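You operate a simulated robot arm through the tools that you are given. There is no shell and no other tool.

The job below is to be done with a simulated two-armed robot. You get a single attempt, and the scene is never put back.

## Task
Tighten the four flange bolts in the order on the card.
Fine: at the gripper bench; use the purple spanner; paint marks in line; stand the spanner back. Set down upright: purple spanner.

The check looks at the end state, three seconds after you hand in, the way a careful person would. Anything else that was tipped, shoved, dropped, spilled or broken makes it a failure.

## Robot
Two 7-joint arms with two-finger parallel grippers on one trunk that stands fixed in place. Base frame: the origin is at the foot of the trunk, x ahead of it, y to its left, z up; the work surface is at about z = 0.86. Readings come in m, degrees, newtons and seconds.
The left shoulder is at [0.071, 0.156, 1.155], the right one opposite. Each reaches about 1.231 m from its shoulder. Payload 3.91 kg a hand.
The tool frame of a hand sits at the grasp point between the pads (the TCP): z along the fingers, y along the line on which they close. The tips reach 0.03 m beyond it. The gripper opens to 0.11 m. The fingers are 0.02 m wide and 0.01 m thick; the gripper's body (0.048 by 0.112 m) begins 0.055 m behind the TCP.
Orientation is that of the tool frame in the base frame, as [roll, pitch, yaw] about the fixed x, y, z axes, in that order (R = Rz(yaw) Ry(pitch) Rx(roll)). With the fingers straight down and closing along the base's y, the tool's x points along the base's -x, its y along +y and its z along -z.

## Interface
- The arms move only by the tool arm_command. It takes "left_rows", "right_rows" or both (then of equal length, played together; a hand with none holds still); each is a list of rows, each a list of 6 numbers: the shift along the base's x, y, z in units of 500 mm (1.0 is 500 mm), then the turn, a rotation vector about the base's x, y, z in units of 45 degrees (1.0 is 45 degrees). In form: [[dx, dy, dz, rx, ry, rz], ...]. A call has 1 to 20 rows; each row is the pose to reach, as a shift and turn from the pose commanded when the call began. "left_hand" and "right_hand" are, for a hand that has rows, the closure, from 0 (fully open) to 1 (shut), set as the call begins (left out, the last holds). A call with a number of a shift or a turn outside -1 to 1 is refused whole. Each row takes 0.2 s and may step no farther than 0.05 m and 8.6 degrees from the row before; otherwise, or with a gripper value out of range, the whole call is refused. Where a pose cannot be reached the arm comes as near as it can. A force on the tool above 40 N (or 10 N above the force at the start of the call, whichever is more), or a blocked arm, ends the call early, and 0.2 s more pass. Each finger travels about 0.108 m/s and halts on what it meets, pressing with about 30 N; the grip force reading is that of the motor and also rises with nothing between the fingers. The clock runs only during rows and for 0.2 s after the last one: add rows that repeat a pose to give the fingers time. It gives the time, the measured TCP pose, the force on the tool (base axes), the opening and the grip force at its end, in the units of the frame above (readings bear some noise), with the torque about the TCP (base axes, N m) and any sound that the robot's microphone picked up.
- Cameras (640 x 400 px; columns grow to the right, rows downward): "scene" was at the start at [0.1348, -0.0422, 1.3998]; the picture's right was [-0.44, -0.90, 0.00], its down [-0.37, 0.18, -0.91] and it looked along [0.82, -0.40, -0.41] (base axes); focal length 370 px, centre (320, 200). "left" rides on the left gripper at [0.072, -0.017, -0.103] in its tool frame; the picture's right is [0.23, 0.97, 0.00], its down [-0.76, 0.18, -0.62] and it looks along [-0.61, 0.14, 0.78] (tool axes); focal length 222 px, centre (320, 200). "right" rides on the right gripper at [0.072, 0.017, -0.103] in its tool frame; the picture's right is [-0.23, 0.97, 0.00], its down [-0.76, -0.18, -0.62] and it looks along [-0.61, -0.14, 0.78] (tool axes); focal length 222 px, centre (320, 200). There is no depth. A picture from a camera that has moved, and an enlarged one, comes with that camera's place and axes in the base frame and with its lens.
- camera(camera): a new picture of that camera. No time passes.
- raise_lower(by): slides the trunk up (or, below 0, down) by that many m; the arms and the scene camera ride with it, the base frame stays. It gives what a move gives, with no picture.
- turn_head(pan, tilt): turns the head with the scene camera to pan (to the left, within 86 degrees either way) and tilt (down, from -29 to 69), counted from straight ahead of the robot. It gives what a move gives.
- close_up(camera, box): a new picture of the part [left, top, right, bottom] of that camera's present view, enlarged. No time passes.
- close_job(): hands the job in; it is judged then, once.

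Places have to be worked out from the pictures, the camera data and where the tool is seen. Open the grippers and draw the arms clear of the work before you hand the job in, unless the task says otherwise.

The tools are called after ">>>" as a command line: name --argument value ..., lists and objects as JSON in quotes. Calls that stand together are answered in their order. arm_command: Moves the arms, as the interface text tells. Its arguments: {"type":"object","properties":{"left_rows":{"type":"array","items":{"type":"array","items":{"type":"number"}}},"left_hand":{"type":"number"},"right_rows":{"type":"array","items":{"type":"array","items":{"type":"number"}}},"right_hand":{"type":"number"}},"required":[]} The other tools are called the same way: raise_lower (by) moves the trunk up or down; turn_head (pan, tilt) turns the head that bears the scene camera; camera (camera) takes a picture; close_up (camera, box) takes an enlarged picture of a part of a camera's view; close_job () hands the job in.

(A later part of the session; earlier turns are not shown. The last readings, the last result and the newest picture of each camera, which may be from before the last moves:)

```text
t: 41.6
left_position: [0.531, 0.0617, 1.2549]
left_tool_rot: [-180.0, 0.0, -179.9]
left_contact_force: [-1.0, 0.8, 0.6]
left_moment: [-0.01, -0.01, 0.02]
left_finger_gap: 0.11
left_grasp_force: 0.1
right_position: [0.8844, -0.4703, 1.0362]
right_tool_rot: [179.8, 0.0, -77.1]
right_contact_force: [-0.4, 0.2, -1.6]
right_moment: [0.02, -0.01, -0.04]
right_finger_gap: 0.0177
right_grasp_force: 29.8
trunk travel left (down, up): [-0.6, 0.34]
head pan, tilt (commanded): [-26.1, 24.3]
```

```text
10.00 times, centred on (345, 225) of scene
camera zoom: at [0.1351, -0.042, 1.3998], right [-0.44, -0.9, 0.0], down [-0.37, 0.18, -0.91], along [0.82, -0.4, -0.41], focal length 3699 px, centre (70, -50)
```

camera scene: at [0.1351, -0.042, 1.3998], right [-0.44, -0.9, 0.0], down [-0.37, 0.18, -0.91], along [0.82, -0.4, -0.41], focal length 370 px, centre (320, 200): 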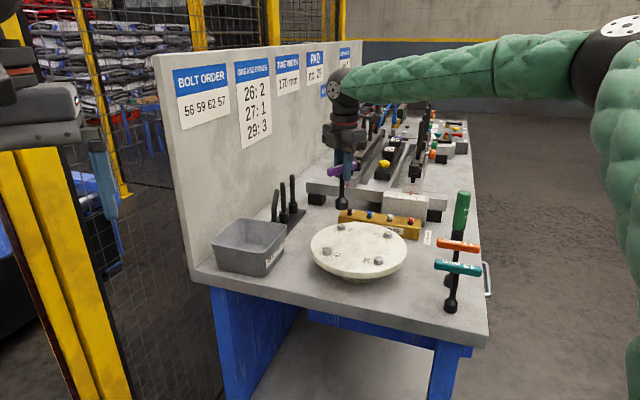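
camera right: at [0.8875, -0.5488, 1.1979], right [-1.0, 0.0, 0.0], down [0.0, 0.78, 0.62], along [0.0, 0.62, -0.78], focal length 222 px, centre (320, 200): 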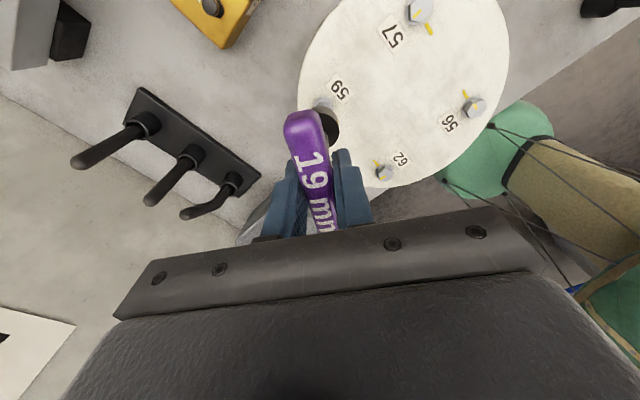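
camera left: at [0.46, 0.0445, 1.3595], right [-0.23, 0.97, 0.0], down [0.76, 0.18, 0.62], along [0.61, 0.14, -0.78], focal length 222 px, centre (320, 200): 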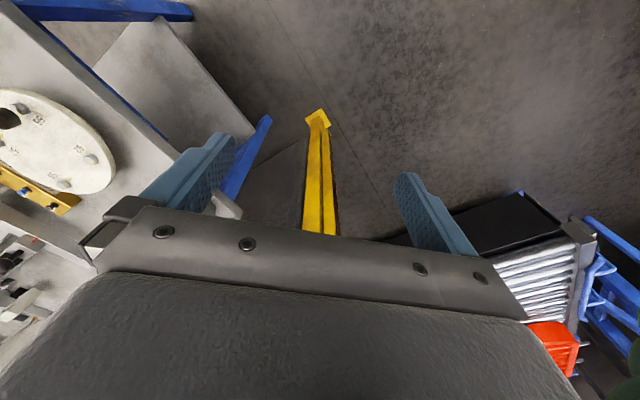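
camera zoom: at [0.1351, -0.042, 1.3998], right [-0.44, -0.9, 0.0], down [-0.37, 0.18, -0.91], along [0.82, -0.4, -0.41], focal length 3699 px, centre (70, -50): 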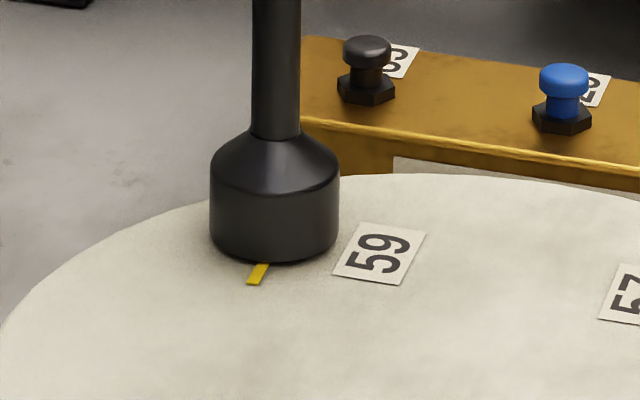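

The socket is down over 59 with no load, though about 1.7 mm image-left of centre. I nudge it back to centre and start the first 45° of the clockwise stroke, following the small stem-offset arc.

>>> arm_command --right_rows '[[-0.0014, -0.0026, 0, 0, 0, 0], [-0.002, -0.0025, 0, 0, 0, -0.167], [-0.0026, -0.0024, 0, 0, 0, -0.333], [-0.0032, -0.0023, 0, 0, 0, -0.5], [-0.0038, -0.0022, 0, 0, 0, -0.667], [-0.0044, -0.0021, 0, 0, 0, -0.833], [-0.005, -0.002, 0, 0, 0, -1.0], [-0.005, -0.002, 0, 0, 0, -1.0]]'

>>> close_up --camera "scene" --box '[325, 205, 365, 245]'

```text
t: 43.4
left_position: [0.5316, 0.0628, 1.2553]
left_tool_rot: [180.0, -0.1, -180.0]
left_contact_force: [-0.2, -0.1, 0.4]
left_moment: [0.02, 0.03, 0.02]
left_finger_gap: 0.1101
left_grasp_force: 0.1
right_position: [0.8809, -0.4723, 1.0355]
right_tool_rot: [179.9, 0.1, -122.2]
right_contact_force: [0.3, 0.6, -2.5]
right_moment: [0.0, -0.02, 0.06]
right_finger_gap: 0.0177
right_grasp_force: 29.9
trunk travel left (down, up): [-0.6, 0.34]
head pan, tilt (commanded): [-26.1, 24.3]
```

```text
10.00 times, centred on (345, 225) of scene
camera zoom: at [0.1351, -0.0421, 1.3998], right [-0.44, -0.9, 0.0], down [-0.37, 0.18, -0.91], along [0.82, -0.4, -0.41], focal length 3699 px, centre (70, -50)
```

zoom: 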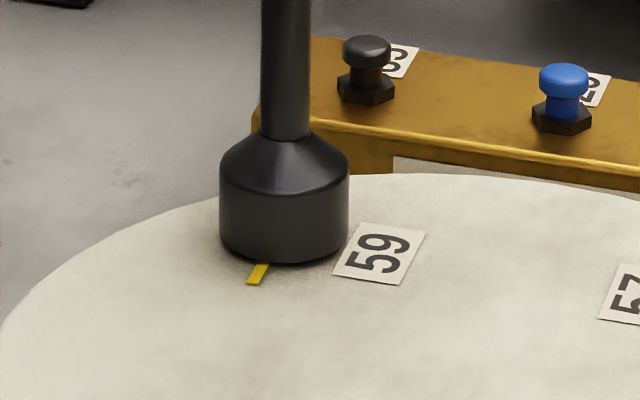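

It is still centred within a millimetre with a light torque. I continue the stroke another 45°.

>>> arm_command --right_rows '[[-0.0003, 0.0007, 0, 0, 0, -0.167], [-0.0006, 0.0014, 0, 0, 0, -0.333], [-0.0009, 0.002, 0, 0, 0, -0.5], [-0.0012, 0.0027, 0, 0, 0, -0.667], [-0.0015, 0.0034, 0, 0, 0, -0.833], [-0.0018, 0.004, 0, 0, 0, -1.0], [-0.0018, 0.004, 0, 0, 0, -1.0]]'

>>> close_up --camera "scene" --box '[325, 205, 365, 245]'

```text
t: 45.0
left_position: [0.5307, 0.0612, 1.2564]
left_tool_rot: [179.9, -0.1, -179.9]
left_contact_force: [0.0, 0.0, -0.9]
left_moment: [-0.01, -0.02, 0.01]
left_finger_gap: 0.1099
left_grasp_force: 0.1
right_position: [0.8807, -0.4713, 1.0369]
right_tool_rot: [-180.0, 0.0, -167.3]
right_contact_force: [-0.1, -0.5, -1.6]
right_moment: [0.0, 0.01, 0.16]
right_finger_gap: 0.018
right_grasp_force: 30.1
trunk travel left (down, up): [-0.6, 0.34]
head pan, tilt (commanded): [-26.1, 24.3]
```

```text
10.00 times, centred on (345, 225) of scene
camera zoom: at [0.1351, -0.042, 1.3998], right [-0.44, -0.9, 0.0], down [-0.37, 0.18, -0.91], along [0.82, -0.4, -0.41], focal length 3699 px, centre (70, -50)
```

zoom: 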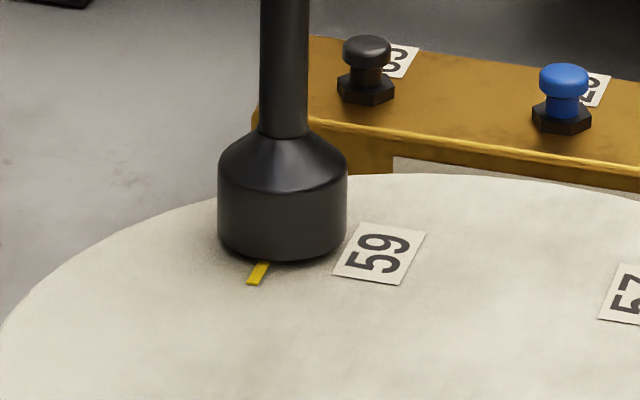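

Torque is 0.16 N m and the socket stays centred. I go another 45°.

>>> arm_command --right_rows '[[0.0001, 0.0006, 0, 0, 0, -0.167], [0.0002, 0.0012, 0, 0, 0, -0.333], [0.0003, 0.0018, 0, 0, 0, -0.5], [0.0004, 0.0024, 0, 0, 0, -0.667], [0.0005, 0.003, 0, 0, 0, -0.833], [0.0006, 0.0036, 0, 0, 0, -1.0], [0.0006, 0.0036, 0, 0, 0, -1.0]]'

>>> arm_command --right_rows '[[0.0005, 0.0005, 0, 0, 0, -0.167], [0.001, 0.001, 0, 0, 0, -0.333], [0.0014, 0.0014, 0, 0, 0, -0.533], [0.0014, 0.0014, 0, 0, 0, -0.533]]'

>>> close_up --camera "scene" --box '[325, 205, 365, 245]'

```text
t: 46.6
left_position: [0.531, 0.062, 1.2562]
left_tool_rot: [179.9, -0.1, -179.9]
left_contact_force: [0.5, -0.3, 0.0]
left_moment: [-0.02, 0.01, -0.01]
left_finger_gap: 0.1098
left_grasp_force: 0.0
right_position: [0.8817, -0.4676, 1.0361]
right_tool_rot: [179.9, 0.1, 147.9]
right_contact_force: [-0.2, -0.3, -2.6]
right_moment: [0.0, -0.01, 0.58]
right_finger_gap: 0.0179
right_grasp_force: 30.2
trunk travel left (down, up): [-0.6, 0.34]
head pan, tilt (commanded): [-26.1, 24.3]
```

```text
refused: row 3 steps farther than a row can; nothing moved
```

```text
10.00 times, centred on (345, 225) of scene
camera zoom: at [0.1351, -0.0421, 1.3998], right [-0.44, -0.9, 0.0], down [-0.37, 0.18, -0.91], along [0.82, -0.4, -0.41], focal length 3699 px, centre (70, -50)
```

zoom: 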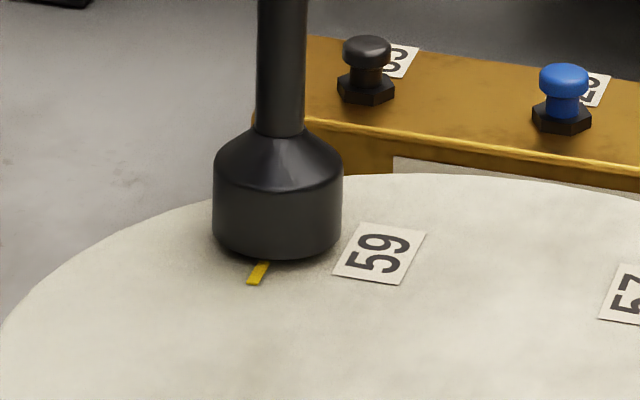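

The torque jumped to 0.58 N m at this point, like a stop or the grip slipping. I back off 3°, lift, and look at what bolt 59 has done.

>>> arm_command --right_rows '[[0, 0, 0, 0, 0, 0.067], [0, 0, 0.02, 0, 0, 0.067], [0, 0, 0.06, 0, 0, 0.067], [0, 0, 0.12, 0, 0, 0.067], [0.033, -0.033, 0.12, 0, 0, 0.067], [0.066, -0.066, 0.12, 0, 0, 0.067], [0.066, -0.066, 0.12, 0, 0, 0.067]]'

>>> camera --camera "right"

>>> close_up --camera "scene" --box '[325, 205, 365, 245]'

```text
t: 48.2
left_position: [0.53, 0.0621, 1.2557]
left_tool_rot: [180.0, 0.0, -179.9]
left_contact_force: [0.4, -0.5, 0.0]
left_moment: [0.03, -0.03, -0.01]
left_finger_gap: 0.1101
left_grasp_force: 0.1
right_position: [0.9124, -0.4998, 1.0976]
right_tool_rot: [-180.0, 0.1, 150.9]
right_contact_force: [0.1, 0.5, -1.7]
right_moment: [0.02, 0.0, 0.01]
right_finger_gap: 0.0178
right_grasp_force: 30.1
trunk travel left (down, up): [-0.6, 0.34]
head pan, tilt (commanded): [-26.1, 24.3]
```

```text
taken
camera right: at [0.8591, -0.4511, 1.2008], right [0.67, 0.74, 0.0], down [0.58, -0.53, 0.62], along [0.46, -0.42, -0.78], focal length 222 px, centre (320, 200)
```

right: 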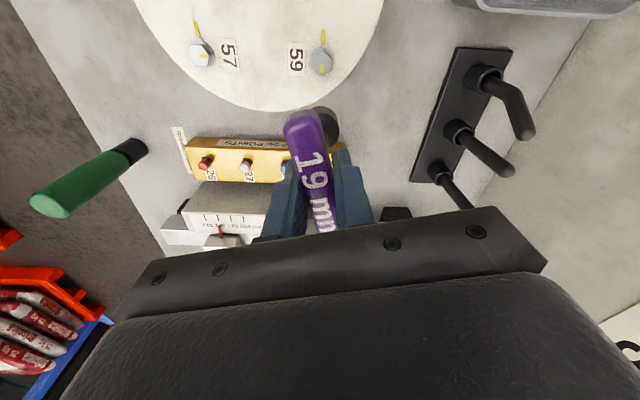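

```text
10.00 times, centred on (345, 225) of scene
camera zoom: at [0.1346, -0.0415, 1.3999], right [-0.44, -0.9, 0.0], down [-0.37, 0.18, -0.91], along [0.82, -0.4, -0.41], focal length 3699 px, centre (70, -50)
```

zoom: 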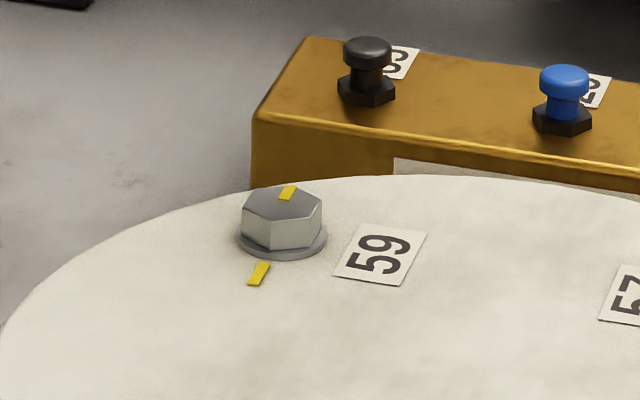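

Bolt 59's head mark now points opposite its flange mark, along the same line, after about a quarter turn clockwise. That is just where the torque rose. I zoom in to measure it.

>>> close_up --camera "right" --box '[292, 20, 352, 80]'

>>> close_up --camera "right" --box '[172, 10, 232, 70]'

```text
6.67 times, centred on (322, 50) of right
camera zoom: at [0.8591, -0.4511, 1.2008], right [0.67, 0.74, 0.0], down [0.58, -0.53, 0.62], along [0.46, -0.42, -0.78], focal length 1481 px, centre (307, 1200)
```

zoom: 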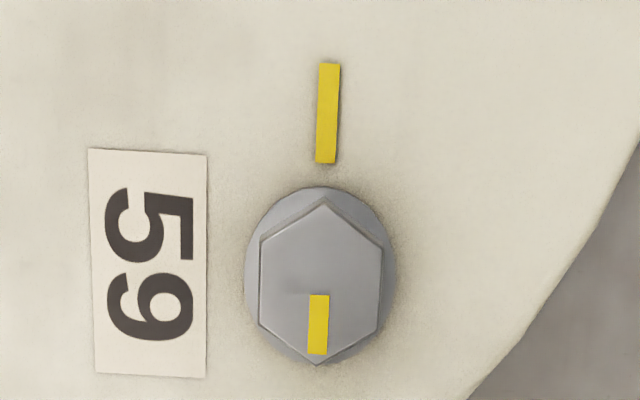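

```text
6.67 times, centred on (202, 40) of right
camera zoom: at [0.8591, -0.4511, 1.2008], right [0.67, 0.74, 0.0], down [0.58, -0.53, 0.62], along [0.46, -0.42, -0.78], focal length 1481 px, centre (1107, 1267)
```

zoom: 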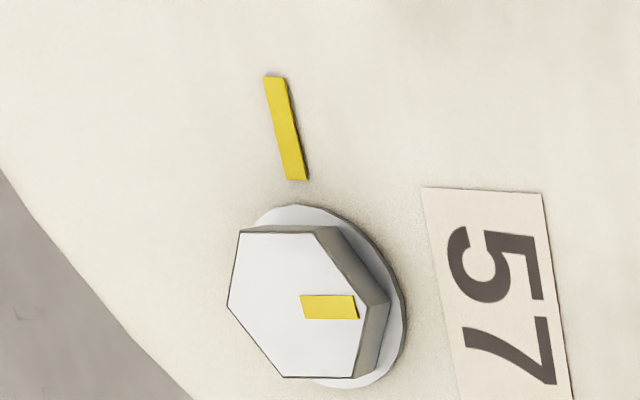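

Bolt 59 measures head -45.5° against flange line -44.8°, so it is collinear, and it stopped there by itself after 90°. The bolts therefore have a tight end after a quarter turn, and 59 is done. The hand turned further than the bolt, so I check how the bar lies in the grip now.

>>> close_up --camera "right" --box '[250, 95, 390, 245]'

>>> close_up --camera "scene" --box '[320, 130, 410, 230]'

>>> close_up --camera "scene" --box '[300, 215, 420, 290]'

```text
2.67 times, centred on (320, 170) of right
camera zoom: at [0.8591, -0.4511, 1.2008], right [0.67, 0.74, 0.0], down [0.58, -0.53, 0.62], along [0.46, -0.42, -0.78], focal length 592 px, centre (320, 280)
```

zoom: 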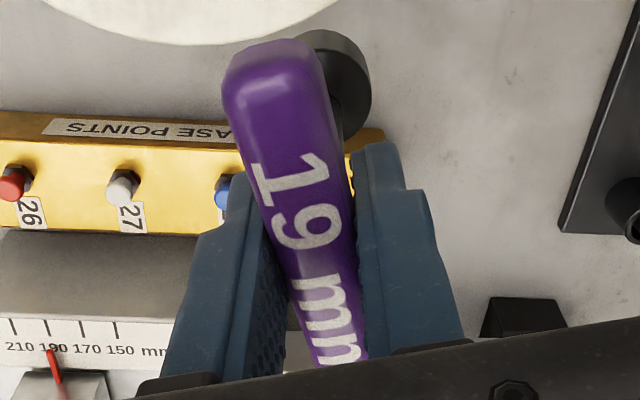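

```text
4.00 times, centred on (365, 180) of scene
camera zoom: at [0.1346, -0.0415, 1.3999], right [-0.44, -0.9, 0.0], down [-0.37, 0.18, -0.91], along [0.82, -0.4, -0.41], focal length 1480 px, centre (140, 280)
```

zoom: 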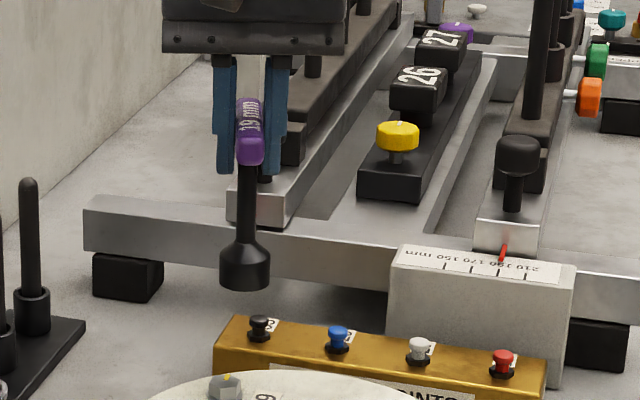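

```text
5.33 times, centred on (360, 252) of scene
camera zoom: at [0.1346, -0.0415, 1.3999], right [-0.44, -0.9, 0.0], down [-0.37, 0.18, -0.91], along [0.82, -0.4, -0.41], focal length 1973 px, centre (107, -80)
```

zoom: 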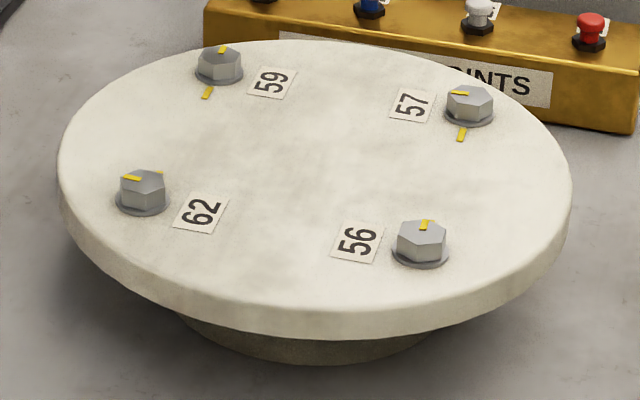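

The grip is unchanged and the spanner hangs straight. On to 62 at (0.799, -0.384): I carry the spanner over and turn the hand back to the engaging angle.

>>> arm_command --right_rows '[[-0.025, 0.024, 0, 0, 0, 0.167], [-0.05, 0.048, 0, 0, 0, 0.333], [-0.075, 0.072, 0, 0, 0, 0.5], [-0.1, 0.096, 0, 0, 0, 0.667], [-0.125, 0.12, 0, 0, 0, 0.833], [-0.15, 0.144, 0, 0, 0, 1.0]]'

>>> arm_command --right_rows '[[-0.025, 0.024, 0, 0, 0, 0.15], [-0.05, 0.048, 0, 0, 0, 0.3], [-0.075, 0.072, 0, 0, 0, 0.45], [-0.0908, 0.0866, 0, 0, 0, 0.6], [-0.0908, 0.0866, -0.03, 0, 0, 0.6], [-0.0908, 0.0866, -0.06, 0, 0, 0.6], [-0.0908, 0.0866, -0.06, 0, 0, 0.6]]'

>>> close_up --camera "scene" --box '[307, 225, 347, 265]'

>>> close_up --camera "right" --box '[280, 85, 376, 145]'

>>> camera --camera "scene"

```text
t: 49.6
left_position: [0.5309, 0.0623, 1.2554]
left_tool_rot: [180.0, 0.0, -179.9]
left_contact_force: [-0.1, -0.5, 0.1]
left_moment: [-0.01, -0.04, -0.01]
left_finger_gap: 0.1101
left_grasp_force: 0.0
right_position: [0.8379, -0.431, 1.0969]
right_tool_rot: [-180.0, -0.1, -164.0]
right_contact_force: [0.0, -0.8, -1.8]
right_moment: [-0.02, -0.06, 0.01]
right_finger_gap: 0.0179
right_grasp_force: 29.8
trunk travel left (down, up): [-0.6, 0.34]
head pan, tilt (commanded): [-26.1, 24.3]
```

```text
t: 51.2
left_position: [0.5304, 0.0613, 1.2552]
left_tool_rot: [-180.0, 0.0, -179.8]
left_contact_force: [-1.0, 0.7, 0.3]
left_moment: [-0.01, 0.0, -0.02]
left_finger_gap: 0.1101
left_grasp_force: 0.0
right_position: [0.7946, -0.3856, 1.0677]
right_tool_rot: [180.0, 0.0, -137.0]
right_contact_force: [0.1, 0.6, -1.8]
right_moment: [0.02, -0.01, -0.03]
right_finger_gap: 0.0176
right_grasp_force: 29.4
trunk travel left (down, up): [-0.6, 0.34]
head pan, tilt (commanded): [-26.1, 24.3]
```

```text
10.00 times, centred on (327, 245) of scene
camera zoom: at [0.1349, -0.0419, 1.3998], right [-0.44, -0.9, 0.0], down [-0.37, 0.18, -0.91], along [0.82, -0.4, -0.41], focal length 3699 px, centre (250, -250)
```

zoom: 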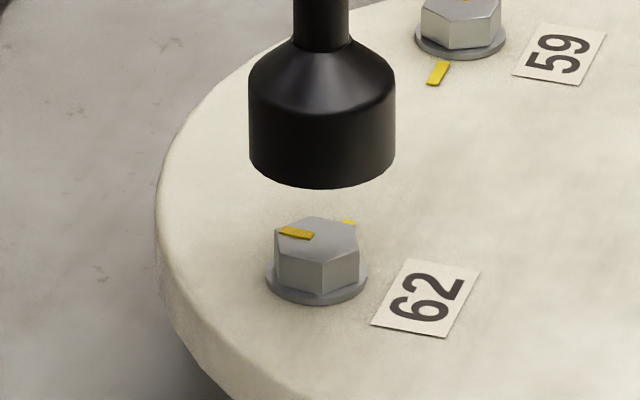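

```text
6.67 times, centred on (328, 115) of right
camera zoom: at [0.731, -0.4228, 1.1707], right [-0.5, 0.87, 0.0], down [0.68, 0.39, 0.62], along [0.54, 0.31, -0.78], focal length 1481 px, centre (267, 767)
```

zoom: 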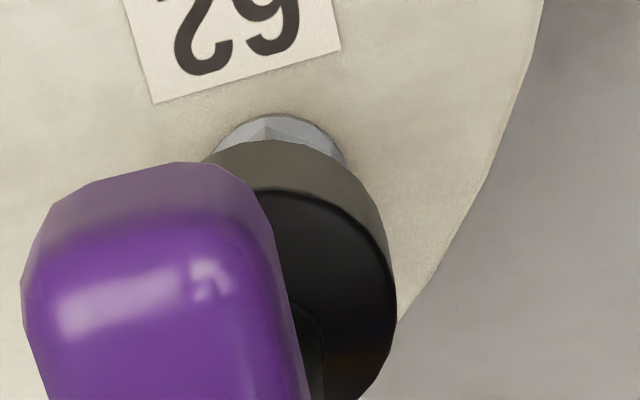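

```text
taken
camera scene: at [0.1349, -0.0419, 1.3998], right [-0.44, -0.9, 0.0], down [-0.37, 0.18, -0.91], along [0.82, -0.4, -0.41], focal length 370 px, centre (320, 200)
```

scene: 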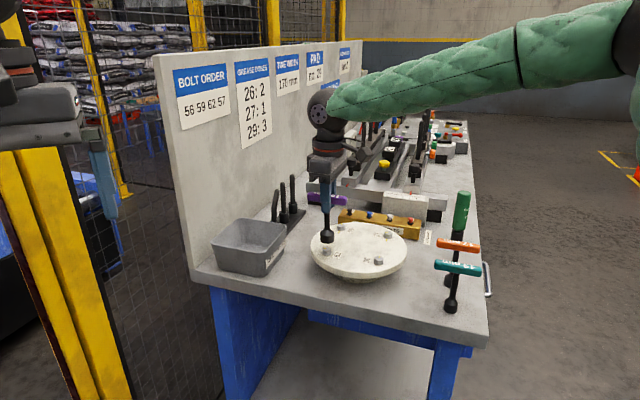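

The socket is within about 1.5 mm of 62's axis. I apply that small shift and lower onto it in steps.

>>> arm_command --right_rows '[[-0.0024, 0.0022, 0, 0, 0, 0], [-0.0024, 0.0022, -0.02, 0, 0, 0], [-0.0024, 0.0022, -0.03, 0, 0, 0], [-0.0024, 0.0022, -0.04, 0, 0, 0], [-0.0024, 0.0022, -0.05, 0, 0, 0], [-0.0024, 0.0022, -0.058, 0, 0, 0], [-0.0024, 0.0022, -0.058, 0, 0, 0]]'

>>> close_up --camera "scene" --box '[307, 225, 347, 265]'

```text
t: 52.8
left_position: [0.5309, 0.0619, 1.2557]
left_tool_rot: [-180.0, 0.0, -179.9]
left_contact_force: [-0.1, -0.1, 0.4]
left_moment: [0.0, 0.08, 0.02]
left_finger_gap: 0.1101
left_grasp_force: 0.0
right_position: [0.7922, -0.3841, 1.0372]
right_tool_rot: [-180.0, 0.0, -137.0]
right_contact_force: [0.3, -0.2, -2.2]
right_moment: [-0.04, -0.01, -0.03]
right_finger_gap: 0.0174
right_grasp_force: 30.4
trunk travel left (down, up): [-0.6, 0.34]
head pan, tilt (commanded): [-26.1, 24.3]
```

```text
10.00 times, centred on (327, 245) of scene
camera zoom: at [0.135, -0.042, 1.3998], right [-0.44, -0.9, 0.0], down [-0.37, 0.18, -0.91], along [0.82, -0.4, -0.41], focal length 3699 px, centre (250, -250)
```

zoom: 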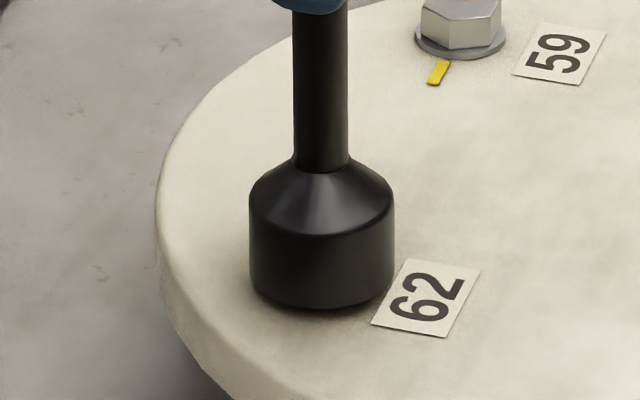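

The socket is on 62 with no load, about 1 mm image-right. I start the clockwise stroke with the centring correction included.

>>> arm_command --right_rows '[[0.0003, 0.0012, 0, 0, 0, 0], [0.0001, 0.0018, 0, 0, 0, -0.167], [-0.0001, 0.0024, 0, 0, 0, -0.333], [-0.0002, 0.003, 0, 0, 0, -0.5], [-0.0004, 0.0036, 0, 0, 0, -0.667], [-0.0005, 0.0041, 0, 0, 0, -0.833], [-0.0006, 0.0046, 0, 0, 0, -1.0], [-0.0006, 0.0046, 0, 0, 0, -1.0]]'

>>> close_up --camera "scene" --box '[307, 225, 347, 265]'

```text
t: 54.6
left_position: [0.5322, 0.0615, 1.2551]
left_tool_rot: [179.9, 0.0, -179.9]
left_contact_force: [-1.0, 0.9, 0.3]
left_moment: [0.01, 0.01, 0.0]
left_finger_gap: 0.1097
left_grasp_force: 0.2
right_position: [0.7921, -0.3816, 1.0381]
right_tool_rot: [179.9, -0.1, 178.0]
right_contact_force: [0.0, -0.3, -2.3]
right_moment: [0.0, 0.01, 0.03]
right_finger_gap: 0.018
right_grasp_force: 29.9
trunk travel left (down, up): [-0.6, 0.34]
head pan, tilt (commanded): [-26.1, 24.3]
```

```text
10.00 times, centred on (327, 245) of scene
camera zoom: at [0.135, -0.042, 1.3998], right [-0.44, -0.9, 0.0], down [-0.37, 0.18, -0.91], along [0.82, -0.4, -0.41], focal length 3699 px, centre (250, -250)
```

zoom: 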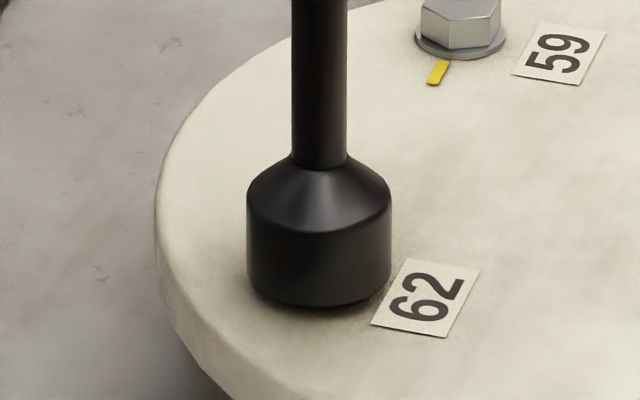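

Torque is still low (0.03 N m) and the socket looks a touch high. I lower 2 mm more while turning the next 45°.

>>> arm_command --right_rows '[[0, 0, -0.004, 0, 0, 0], [0.0002, 0.0006, -0.004, 0, 0, -0.167], [0.0005, 0.0012, -0.004, 0, 0, -0.333], [0.0007, 0.0017, -0.004, 0, 0, -0.5], [0.0009, 0.0023, -0.004, 0, 0, -0.667], [0.0012, 0.0029, -0.004, 0, 0, -0.833], [0.0014, 0.0034, -0.004, 0, 0, -1.0], [0.0014, 0.0034, -0.004, 0, 0, -1.0]]'

>>> close_up --camera "scene" --box '[307, 225, 347, 265]'

```text
t: 56.4
left_position: [0.5317, 0.0619, 1.2566]
left_tool_rot: [180.0, -0.1, -179.9]
left_contact_force: [0.5, -0.4, 0.4]
left_moment: [0.02, -0.01, 0.02]
left_finger_gap: 0.1099
left_grasp_force: 0.0
right_position: [0.7923, -0.3814, 1.0367]
right_tool_rot: [179.9, 0.0, 132.9]
right_contact_force: [0.5, 0.3, -2.3]
right_moment: [-0.01, 0.01, 0.19]
right_finger_gap: 0.0177
right_grasp_force: 29.9
trunk travel left (down, up): [-0.6, 0.34]
head pan, tilt (commanded): [-26.1, 24.3]
```

```text
10.00 times, centred on (327, 245) of scene
camera zoom: at [0.135, -0.042, 1.3998], right [-0.44, -0.9, 0.0], down [-0.37, 0.18, -0.91], along [0.82, -0.4, -0.41], focal length 3699 px, centre (250, -250)
```

zoom: 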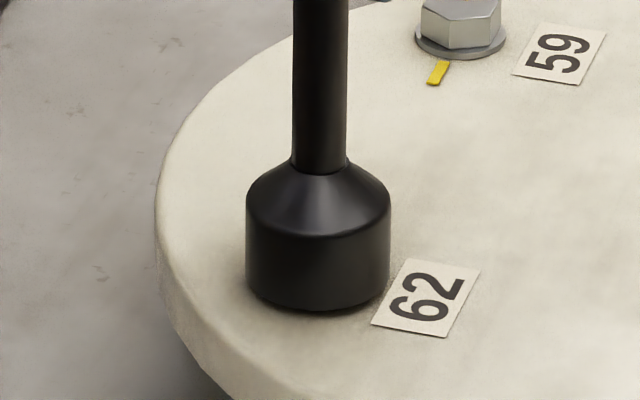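

Torque is now 0.19 N m at -47° hand angle. I turn 10° further and see whether it rises to the end stop.

>>> arm_command --right_rows '[[0.0003, 0.0003, 0, 0, 0, -0.11], [0.0006, 0.0006, 0, 0, 0, -0.222], [0.0006, 0.0006, 0, 0, 0, -0.222]]'

```text
t: 57.2
left_position: [0.5319, 0.0616, 1.2556]
left_tool_rot: [-179.9, 0.0, -179.8]
left_contact_force: [-0.9, 0.2, 0.3]
left_moment: [-0.01, -0.04, 0.0]
left_finger_gap: 0.1097
left_grasp_force: 0.1
right_position: [0.7929, -0.3819, 1.0356]
right_tool_rot: [180.0, 0.1, 123.0]
right_contact_force: [0.4, -0.3, -1.9]
right_moment: [0.01, -0.01, 0.58]
right_finger_gap: 0.0178
right_grasp_force: 30.0
trunk travel left (down, up): [-0.6, 0.34]
head pan, tilt (commanded): [-26.1, 24.3]
```

Torque rises to 0.58 N m exactly here, the same as 59's stop. I back off 3°, lift, and look at 62.

>>> arm_command --right_rows '[[0, 0, 0, 0, 0, 0.067], [0, 0, 0.02, 0, 0, 0.067], [0, 0, 0.06, 0, 0, 0.067], [0, 0, 0.124, 0, 0, 0.067], [0.018, -0.042, 0.124, 0, 0, 0.067], [0.0368, -0.0848, 0.124, 0, 0, 0.067], [0.0368, -0.0848, 0.124, 0, 0, 0.067]]'

>>> camera --camera "right"

>>> close_up --camera "right" --box '[288, 30, 348, 90]'

>>> close_up --camera "scene" --box '[300, 215, 420, 290]'

```text
t: 58.8
left_position: [0.5317, 0.0621, 1.2552]
left_tool_rot: [-180.0, 0.0, -179.9]
left_contact_force: [0.1, 0.4, -0.4]
left_moment: [-0.02, 0.0, -0.02]
left_finger_gap: 0.1098
left_grasp_force: 0.1
right_position: [0.8103, -0.421, 1.0978]
right_tool_rot: [179.9, -0.1, 126.0]
right_contact_force: [-0.9, 0.3, -0.8]
right_moment: [0.01, -0.03, 0.01]
right_finger_gap: 0.0178
right_grasp_force: 30.0
trunk travel left (down, up): [-0.6, 0.34]
head pan, tilt (commanded): [-26.1, 24.3]
```

```text
taken
camera right: at [0.7818, -0.354, 1.201], right [0.92, 0.39, 0.0], down [0.3, -0.72, 0.62], along [0.24, -0.57, -0.78], focal length 222 px, centre (320, 200)
```

right: 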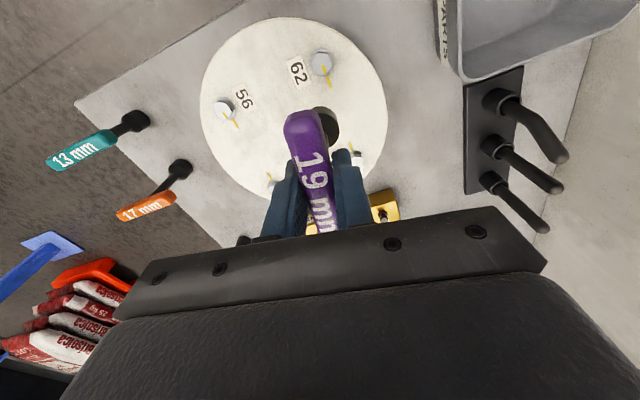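

```text
6.67 times, centred on (318, 60) of right
camera zoom: at [0.7818, -0.354, 1.201], right [0.92, 0.39, 0.0], down [0.3, -0.72, 0.62], along [0.24, -0.57, -0.78], focal length 1481 px, centre (333, 1133)
```

zoom: 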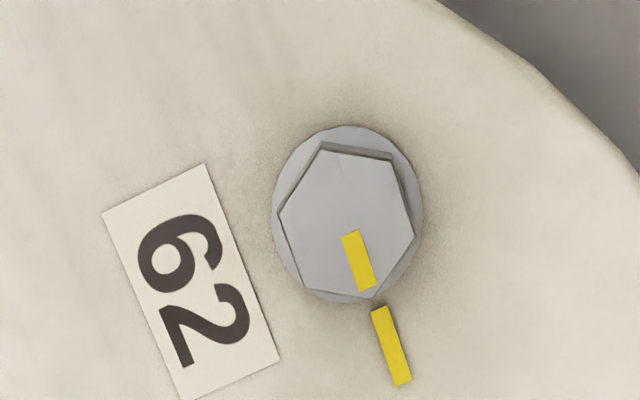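

```text
5.33 times, centred on (360, 252) of scene
camera zoom: at [0.135, -0.0412, 1.3998], right [-0.44, -0.9, 0.0], down [-0.37, 0.18, -0.91], along [0.82, -0.4, -0.41], focal length 1973 px, centre (107, -80)
```

zoom: 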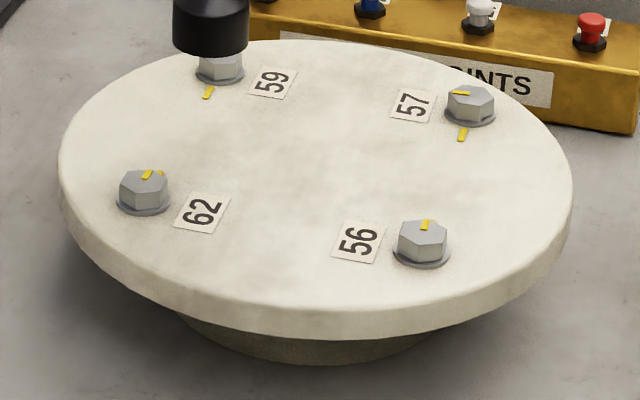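

Bolt 62 measures head -44.8° against flange -45.3°, in line. I also recheck 56 from this view before going to the last bolt, 57.

>>> close_up --camera "right" --box '[200, 85, 260, 135]'

```text
8.00 times, centred on (230, 110) of right
camera zoom: at [0.7818, -0.354, 1.201], right [0.92, 0.39, 0.0], down [0.3, -0.72, 0.62], along [0.24, -0.57, -0.78], focal length 1777 px, centre (1040, 920)
```

zoom: 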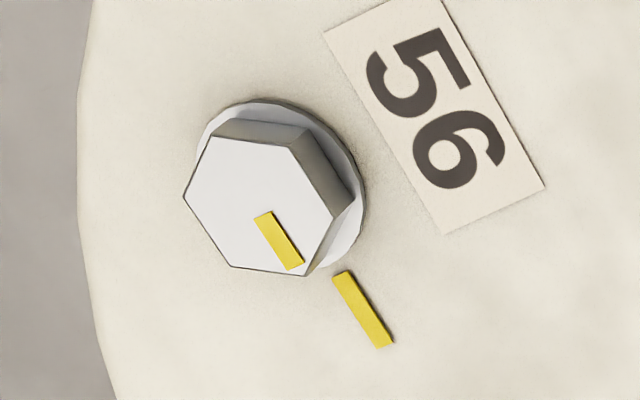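

Bolt 56 is in line within about 0.5° in this view too. Now the last one, 57, near (0.799, -0.560): I carry the spanner there and turn the hand back to the engaging angle.

>>> arm_command --right_rows '[[-0.003, -0.023, 0, 0, 0, 0.167], [-0.006, -0.046, 0, 0, 0, 0.333], [-0.009, -0.07, 0, 0, 0, 0.5], [-0.012, -0.093, 0, 0, 0, 0.667], [-0.014, -0.116, 0, 0, 0, 0.833], [-0.016, -0.14, 0, 0, 0, 1.0]]'

>>> arm_command --right_rows '[[-0.003, -0.023, 0, 0, 0, 0.167], [-0.006, -0.046, 0, 0, 0, 0.333], [-0.009, -0.069, 0, 0, 0, 0.5], [-0.012, -0.092, 0, 0, 0, 0.667], [-0.015, -0.115, 0, 0, 0, 0.833], [-0.017, -0.1354, 0, 0, 0, 1.0]]'

>>> arm_command --right_rows '[[0, 0, -0.02, 0, 0, 0.156], [0, 0, -0.04, 0, 0, 0.156], [0, 0, -0.062, 0, 0, 0.156], [0, 0, -0.062, 0, 0, 0.156]]'

>>> close_up --camera "scene" --box '[367, 210, 407, 250]'

>>> close_up --camera "right" --box '[280, 85, 376, 145]'

>>> camera --camera "scene"

```text
t: 60.2
left_position: [0.53, 0.0597, 1.2559]
left_tool_rot: [-180.0, 0.0, -180.0]
left_contact_force: [-1.1, -0.7, 0.3]
left_moment: [-0.01, -0.01, -0.02]
left_finger_gap: 0.1098
left_grasp_force: 0.1
right_position: [0.8026, -0.4932, 1.0991]
right_tool_rot: [-180.0, 0.0, 171.1]
right_contact_force: [0.2, -0.1, -2.5]
right_moment: [-0.01, 0.0, 0.0]
right_finger_gap: 0.0175
right_grasp_force: 29.9
trunk travel left (down, up): [-0.6, 0.34]
head pan, tilt (commanded): [-26.1, 24.3]
```

```text
t: 61.6
left_position: [0.531, 0.0612, 1.256]
left_tool_rot: [180.0, 0.0, -180.0]
left_contact_force: [0.9, -0.2, 0.6]
left_moment: [0.0, -0.01, 0.0]
left_finger_gap: 0.1099
left_grasp_force: 0.0
right_position: [0.7951, -0.5606, 1.0972]
right_tool_rot: [179.9, -0.1, -143.9]
right_contact_force: [0.2, -0.3, -2.1]
right_moment: [0.0, 0.02, 0.02]
right_finger_gap: 0.018
right_grasp_force: 29.5
trunk travel left (down, up): [-0.6, 0.34]
head pan, tilt (commanded): [-26.1, 24.3]
```

```text
t: 62.6
left_position: [0.5313, 0.0618, 1.2558]
left_tool_rot: [-179.9, -0.1, 180.0]
left_contact_force: [0.4, 0.3, -0.4]
left_moment: [0.0, -0.03, 0.02]
left_finger_gap: 0.1101
left_grasp_force: 0.1
right_position: [0.794, -0.5603, 1.0672]
right_tool_rot: [-180.0, 0.0, -137.0]
right_contact_force: [-0.9, -0.3, -2.1]
right_moment: [-0.03, 0.02, 0.0]
right_finger_gap: 0.0176
right_grasp_force: 30.5
trunk travel left (down, up): [-0.6, 0.34]
head pan, tilt (commanded): [-26.1, 24.3]
```

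```text
10.00 times, centred on (387, 230) of scene
camera zoom: at [0.1347, -0.0421, 1.3998], right [-0.44, -0.9, 0.0], down [-0.37, 0.18, -0.91], along [0.82, -0.4, -0.41], focal length 3699 px, centre (-350, -100)
```

zoom: 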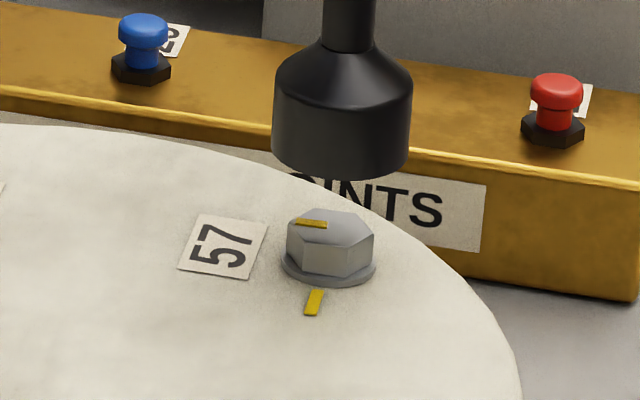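

```text
6.67 times, centred on (328, 115) of right
camera zoom: at [0.7315, -0.598, 1.1697], right [-0.5, 0.87, 0.0], down [0.68, 0.39, 0.62], along [0.54, 0.31, -0.78], focal length 1481 px, centre (267, 767)
```

zoom: 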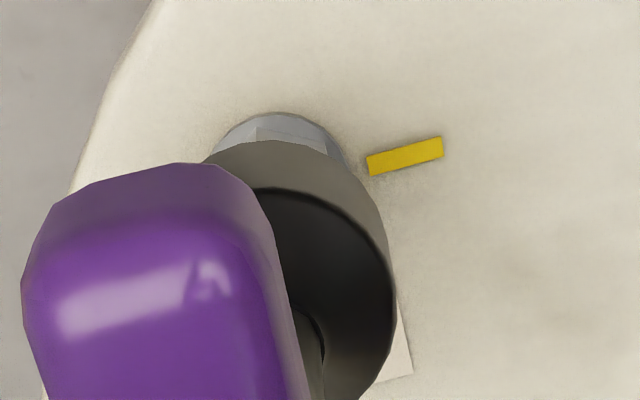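

```text
taken
camera scene: at [0.1347, -0.0421, 1.3998], right [-0.44, -0.9, 0.0], down [-0.37, 0.18, -0.91], along [0.82, -0.4, -0.41], focal length 370 px, centre (320, 200)
```

scene: 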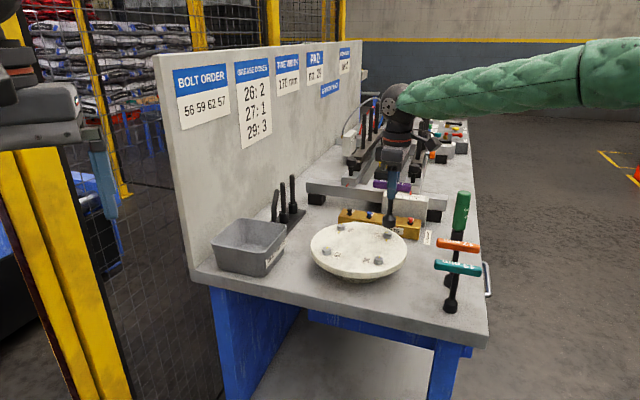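

The alignment over 57 looks just like it did over 62. I apply the same small correction, lower onto the head, and check.

>>> arm_command --right_rows '[[-0.0018, 0.0034, 0, 0, 0, 0], [-0.0018, 0.0034, -0.02, 0, 0, 0], [-0.0018, 0.0034, -0.03, 0, 0, 0], [-0.0018, 0.0034, -0.04, 0, 0, 0], [-0.0018, 0.0034, -0.05, 0, 0, 0], [-0.0018, 0.0034, -0.058, 0, 0, 0], [-0.0018, 0.0034, -0.061, 0, 0, 0], [-0.0018, 0.0034, -0.061, 0, 0, 0]]'

>>> close_up --camera "scene" --box '[367, 210, 407, 250]'

```text
t: 64.4
left_position: [0.5305, 0.061, 1.2567]
left_tool_rot: [-180.0, 0.0, -179.9]
left_contact_force: [-0.1, -0.1, -0.3]
left_moment: [-0.01, 0.02, -0.03]
left_finger_gap: 0.1098
left_grasp_force: 0.0
right_position: [0.795, -0.5575, 1.0367]
right_tool_rot: [-180.0, 0.0, -137.0]
right_contact_force: [0.1, 0.4, -2.0]
right_moment: [0.01, -0.01, 0.01]
right_finger_gap: 0.0179
right_grasp_force: 30.2
trunk travel left (down, up): [-0.6, 0.34]
head pan, tilt (commanded): [-26.1, 24.3]
```

```text
10.00 times, centred on (387, 230) of scene
camera zoom: at [0.1349, -0.0421, 1.3998], right [-0.44, -0.9, 0.0], down [-0.37, 0.18, -0.91], along [0.82, -0.4, -0.41], focal length 3699 px, centre (-350, -100)
```

zoom: 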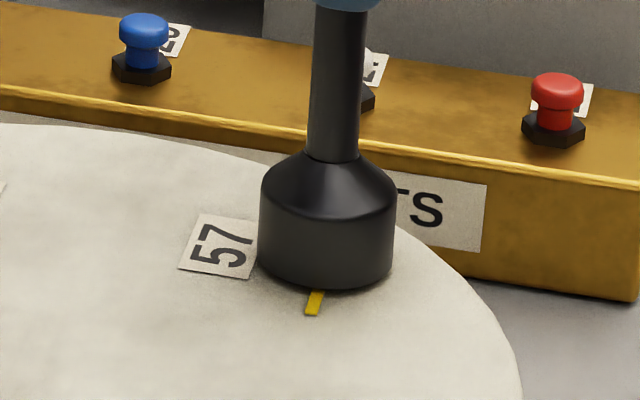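

Seated with no load and centred within a millimetre. I turn the first 45° clockwise.

>>> arm_command --right_rows '[[-0.0005, -0.0008, 0, 0, 0, 0], [-0.0007, -0.0003, 0, 0, 0, -0.167], [-0.0009, 0.0002, 0, 0, 0, -0.333], [-0.0011, 0.0008, 0, 0, 0, -0.5], [-0.0013, 0.0013, 0, 0, 0, -0.667], [-0.0016, 0.0019, 0, 0, 0, -0.833], [-0.0018, 0.0024, 0, 0, 0, -1.0], [-0.0018, 0.0024, 0, 0, 0, -1.0]]'

>>> close_up --camera "scene" --box '[367, 210, 407, 250]'

```text
t: 66.2
left_position: [0.5322, 0.0619, 1.2562]
left_tool_rot: [-180.0, 0.0, -179.9]
left_contact_force: [-0.4, -0.3, -1.1]
left_moment: [-0.03, 0.05, 0.0]
left_finger_gap: 0.1099
left_grasp_force: 0.2
right_position: [0.7934, -0.5572, 1.0359]
right_tool_rot: [-179.9, 0.0, 177.9]
right_contact_force: [-0.1, -0.2, -1.5]
right_moment: [0.01, 0.03, 0.06]
right_finger_gap: 0.0178
right_grasp_force: 30.1
trunk travel left (down, up): [-0.6, 0.34]
head pan, tilt (commanded): [-26.1, 24.3]
```

```text
10.00 times, centred on (387, 230) of scene
camera zoom: at [0.1349, -0.0421, 1.3998], right [-0.44, -0.9, 0.0], down [-0.37, 0.18, -0.91], along [0.82, -0.4, -0.41], focal length 3699 px, centre (-350, -100)
```

zoom: 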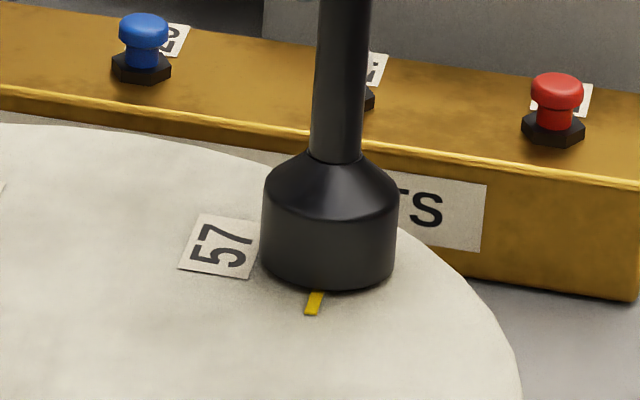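

Well centred and turning. I continue the next 45°.

>>> arm_command --right_rows '[[0.0002, 0.0006, 0, 0, 0, -0.167], [0.0005, 0.0012, 0, 0, 0, -0.333], [0.0007, 0.0017, 0, 0, 0, -0.5], [0.0009, 0.0023, 0, 0, 0, -0.667], [0.0012, 0.0029, 0, 0, 0, -0.833], [0.0014, 0.0034, 0, 0, 0, -1.0], [0.0014, 0.0034, 0, 0, 0, -1.0]]'

>>> close_up --camera "scene" --box '[367, 210, 407, 250]'

```text
t: 67.8
left_position: [0.5309, 0.0626, 1.2554]
left_tool_rot: [180.0, 0.0, -179.8]
left_contact_force: [-0.2, 0.4, -0.1]
left_moment: [0.02, 0.04, 0.02]
left_finger_gap: 0.11
left_grasp_force: 0.1
right_position: [0.795, -0.5559, 1.0379]
right_tool_rot: [-180.0, -0.1, 133.0]
right_contact_force: [0.2, -0.1, -2.3]
right_moment: [-0.01, 0.0, 0.2]
right_finger_gap: 0.0177
right_grasp_force: 30.7
trunk travel left (down, up): [-0.6, 0.34]
head pan, tilt (commanded): [-26.1, 24.3]
```

```text
10.00 times, centred on (387, 230) of scene
camera zoom: at [0.135, -0.0422, 1.3998], right [-0.44, -0.9, 0.0], down [-0.37, 0.18, -0.91], along [0.82, -0.4, -0.41], focal length 3699 px, centre (-350, -100)
```

zoom: 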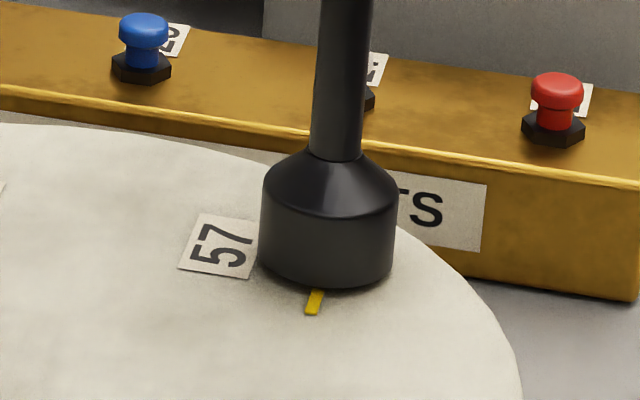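

Torque is 0.20 N m, just as on 62 at this point. I turn the last 10° to its stop.

>>> arm_command --right_rows '[[0.0003, 0.0003, 0, 0, 0, -0.11], [0.0006, 0.0006, 0, 0, 0, -0.222], [0.0006, 0.0006, 0, 0, 0, -0.222]]'

```text
t: 68.6
left_position: [0.5309, 0.0624, 1.2555]
left_tool_rot: [-180.0, 0.0, -179.9]
left_contact_force: [-0.3, -0.7, 0.0]
left_moment: [-0.02, 0.01, 0.05]
left_finger_gap: 0.1101
left_grasp_force: 0.1
right_position: [0.7932, -0.5554, 1.0374]
right_tool_rot: [-179.9, 0.0, 123.0]
right_contact_force: [-0.1, -0.3, -2.2]
right_moment: [0.01, 0.01, 0.39]
right_finger_gap: 0.0177
right_grasp_force: 30.2
trunk travel left (down, up): [-0.6, 0.34]
head pan, tilt (commanded): [-26.1, 24.3]
```

Torque is 0.39 N m, rising. I add 2° to reach the stop firmly.

>>> arm_command --right_rows '[[0, 0, 0, 0, 0, -0.044], [0, 0, 0, 0, 0, -0.044]]'

```text
t: 69.2
left_position: [0.5308, 0.0613, 1.256]
left_tool_rot: [180.0, 0.1, -179.8]
left_contact_force: [-0.2, -0.2, 0.1]
left_moment: [-0.02, -0.03, 0.05]
left_finger_gap: 0.11
left_grasp_force: 0.2
right_position: [0.795, -0.5557, 1.0352]
right_tool_rot: [180.0, 0.0, 120.9]
right_contact_force: [-0.4, 0.2, -2.2]
right_moment: [-0.03, 0.01, 0.52]
right_finger_gap: 0.0175
right_grasp_force: 29.9
trunk travel left (down, up): [-0.6, 0.34]
head pan, tilt (commanded): [-26.1, 24.3]
```

At 0.52 N m it is on the stop. I back off 4°, lift, and look at 57.

>>> arm_command --right_rows '[[0, 0, 0, 0, 0, 0.089], [0, 0, 0.02, 0, 0, 0.089], [0, 0, 0.06, 0, 0, 0.089], [0, 0, 0.124, 0, 0, 0.089], [0.018, -0.042, 0.124, 0, 0, 0.089], [0.0354, -0.0858, 0.124, 0, 0, 0.089], [0.0354, -0.0858, 0.124, 0, 0, 0.089]]'

>>> camera --camera "right"

>>> close_up --camera "right" --box '[288, 20, 348, 80]'

>>> close_up --camera "scene" --box '[300, 215, 420, 290]'

```text
t: 70.8
left_position: [0.5308, 0.0626, 1.2564]
left_tool_rot: [180.0, 0.0, -179.9]
left_contact_force: [-0.2, 0.9, -0.9]
left_moment: [-0.02, 0.01, -0.04]
left_finger_gap: 0.1098
left_grasp_force: 0.0
right_position: [0.8109, -0.5971, 1.0991]
right_tool_rot: [-179.9, -0.1, 125.0]
right_contact_force: [0.3, 0.6, -2.8]
right_moment: [0.0, -0.01, 0.01]
right_finger_gap: 0.0176
right_grasp_force: 30.4
trunk travel left (down, up): [-0.6, 0.34]
head pan, tilt (commanded): [-26.1, 24.3]
```

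```text
taken
camera right: at [0.7844, -0.5283, 1.2019], right [0.93, 0.37, 0.0], down [0.29, -0.73, 0.62], along [0.23, -0.58, -0.78], focal length 222 px, centre (320, 200)
```

right: 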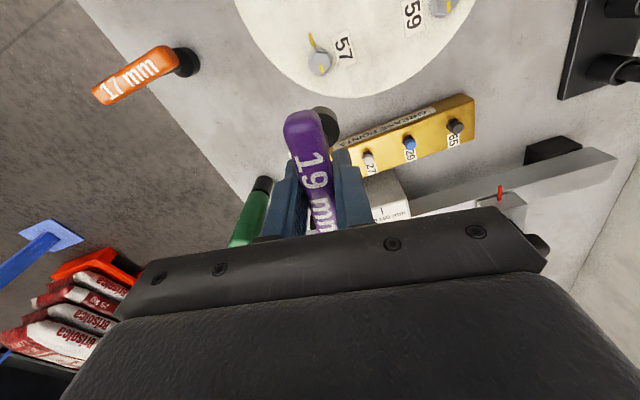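

```text
6.67 times, centred on (318, 50) of right
camera zoom: at [0.7844, -0.5283, 1.2019], right [0.93, 0.37, 0.0], down [0.29, -0.73, 0.62], along [0.23, -0.58, -0.78], focal length 1481 px, centre (333, 1200)
```

zoom: 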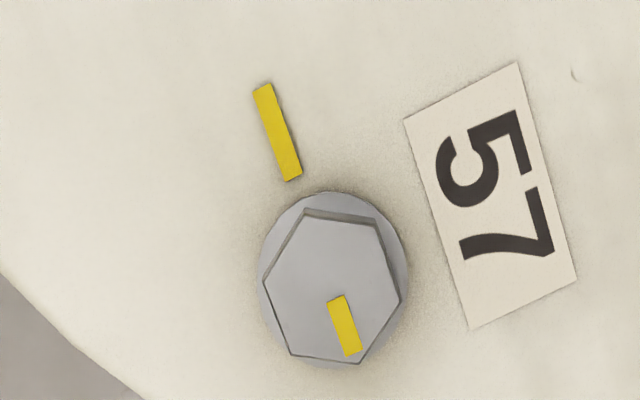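

```text
5.33 times, centred on (360, 252) of scene
camera zoom: at [0.1347, -0.0415, 1.3999], right [-0.44, -0.9, 0.0], down [-0.37, 0.18, -0.91], along [0.82, -0.4, -0.41], focal length 1973 px, centre (107, -80)
```

zoom: 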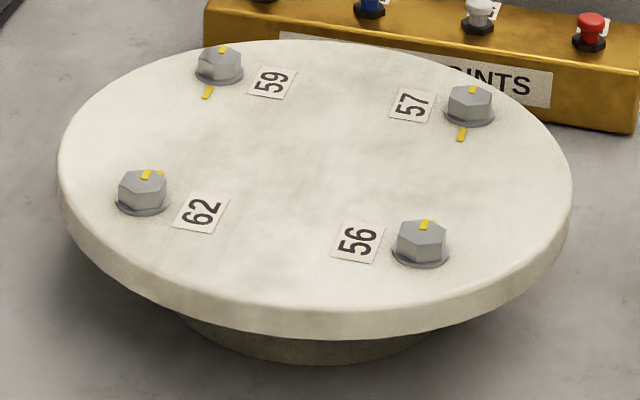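

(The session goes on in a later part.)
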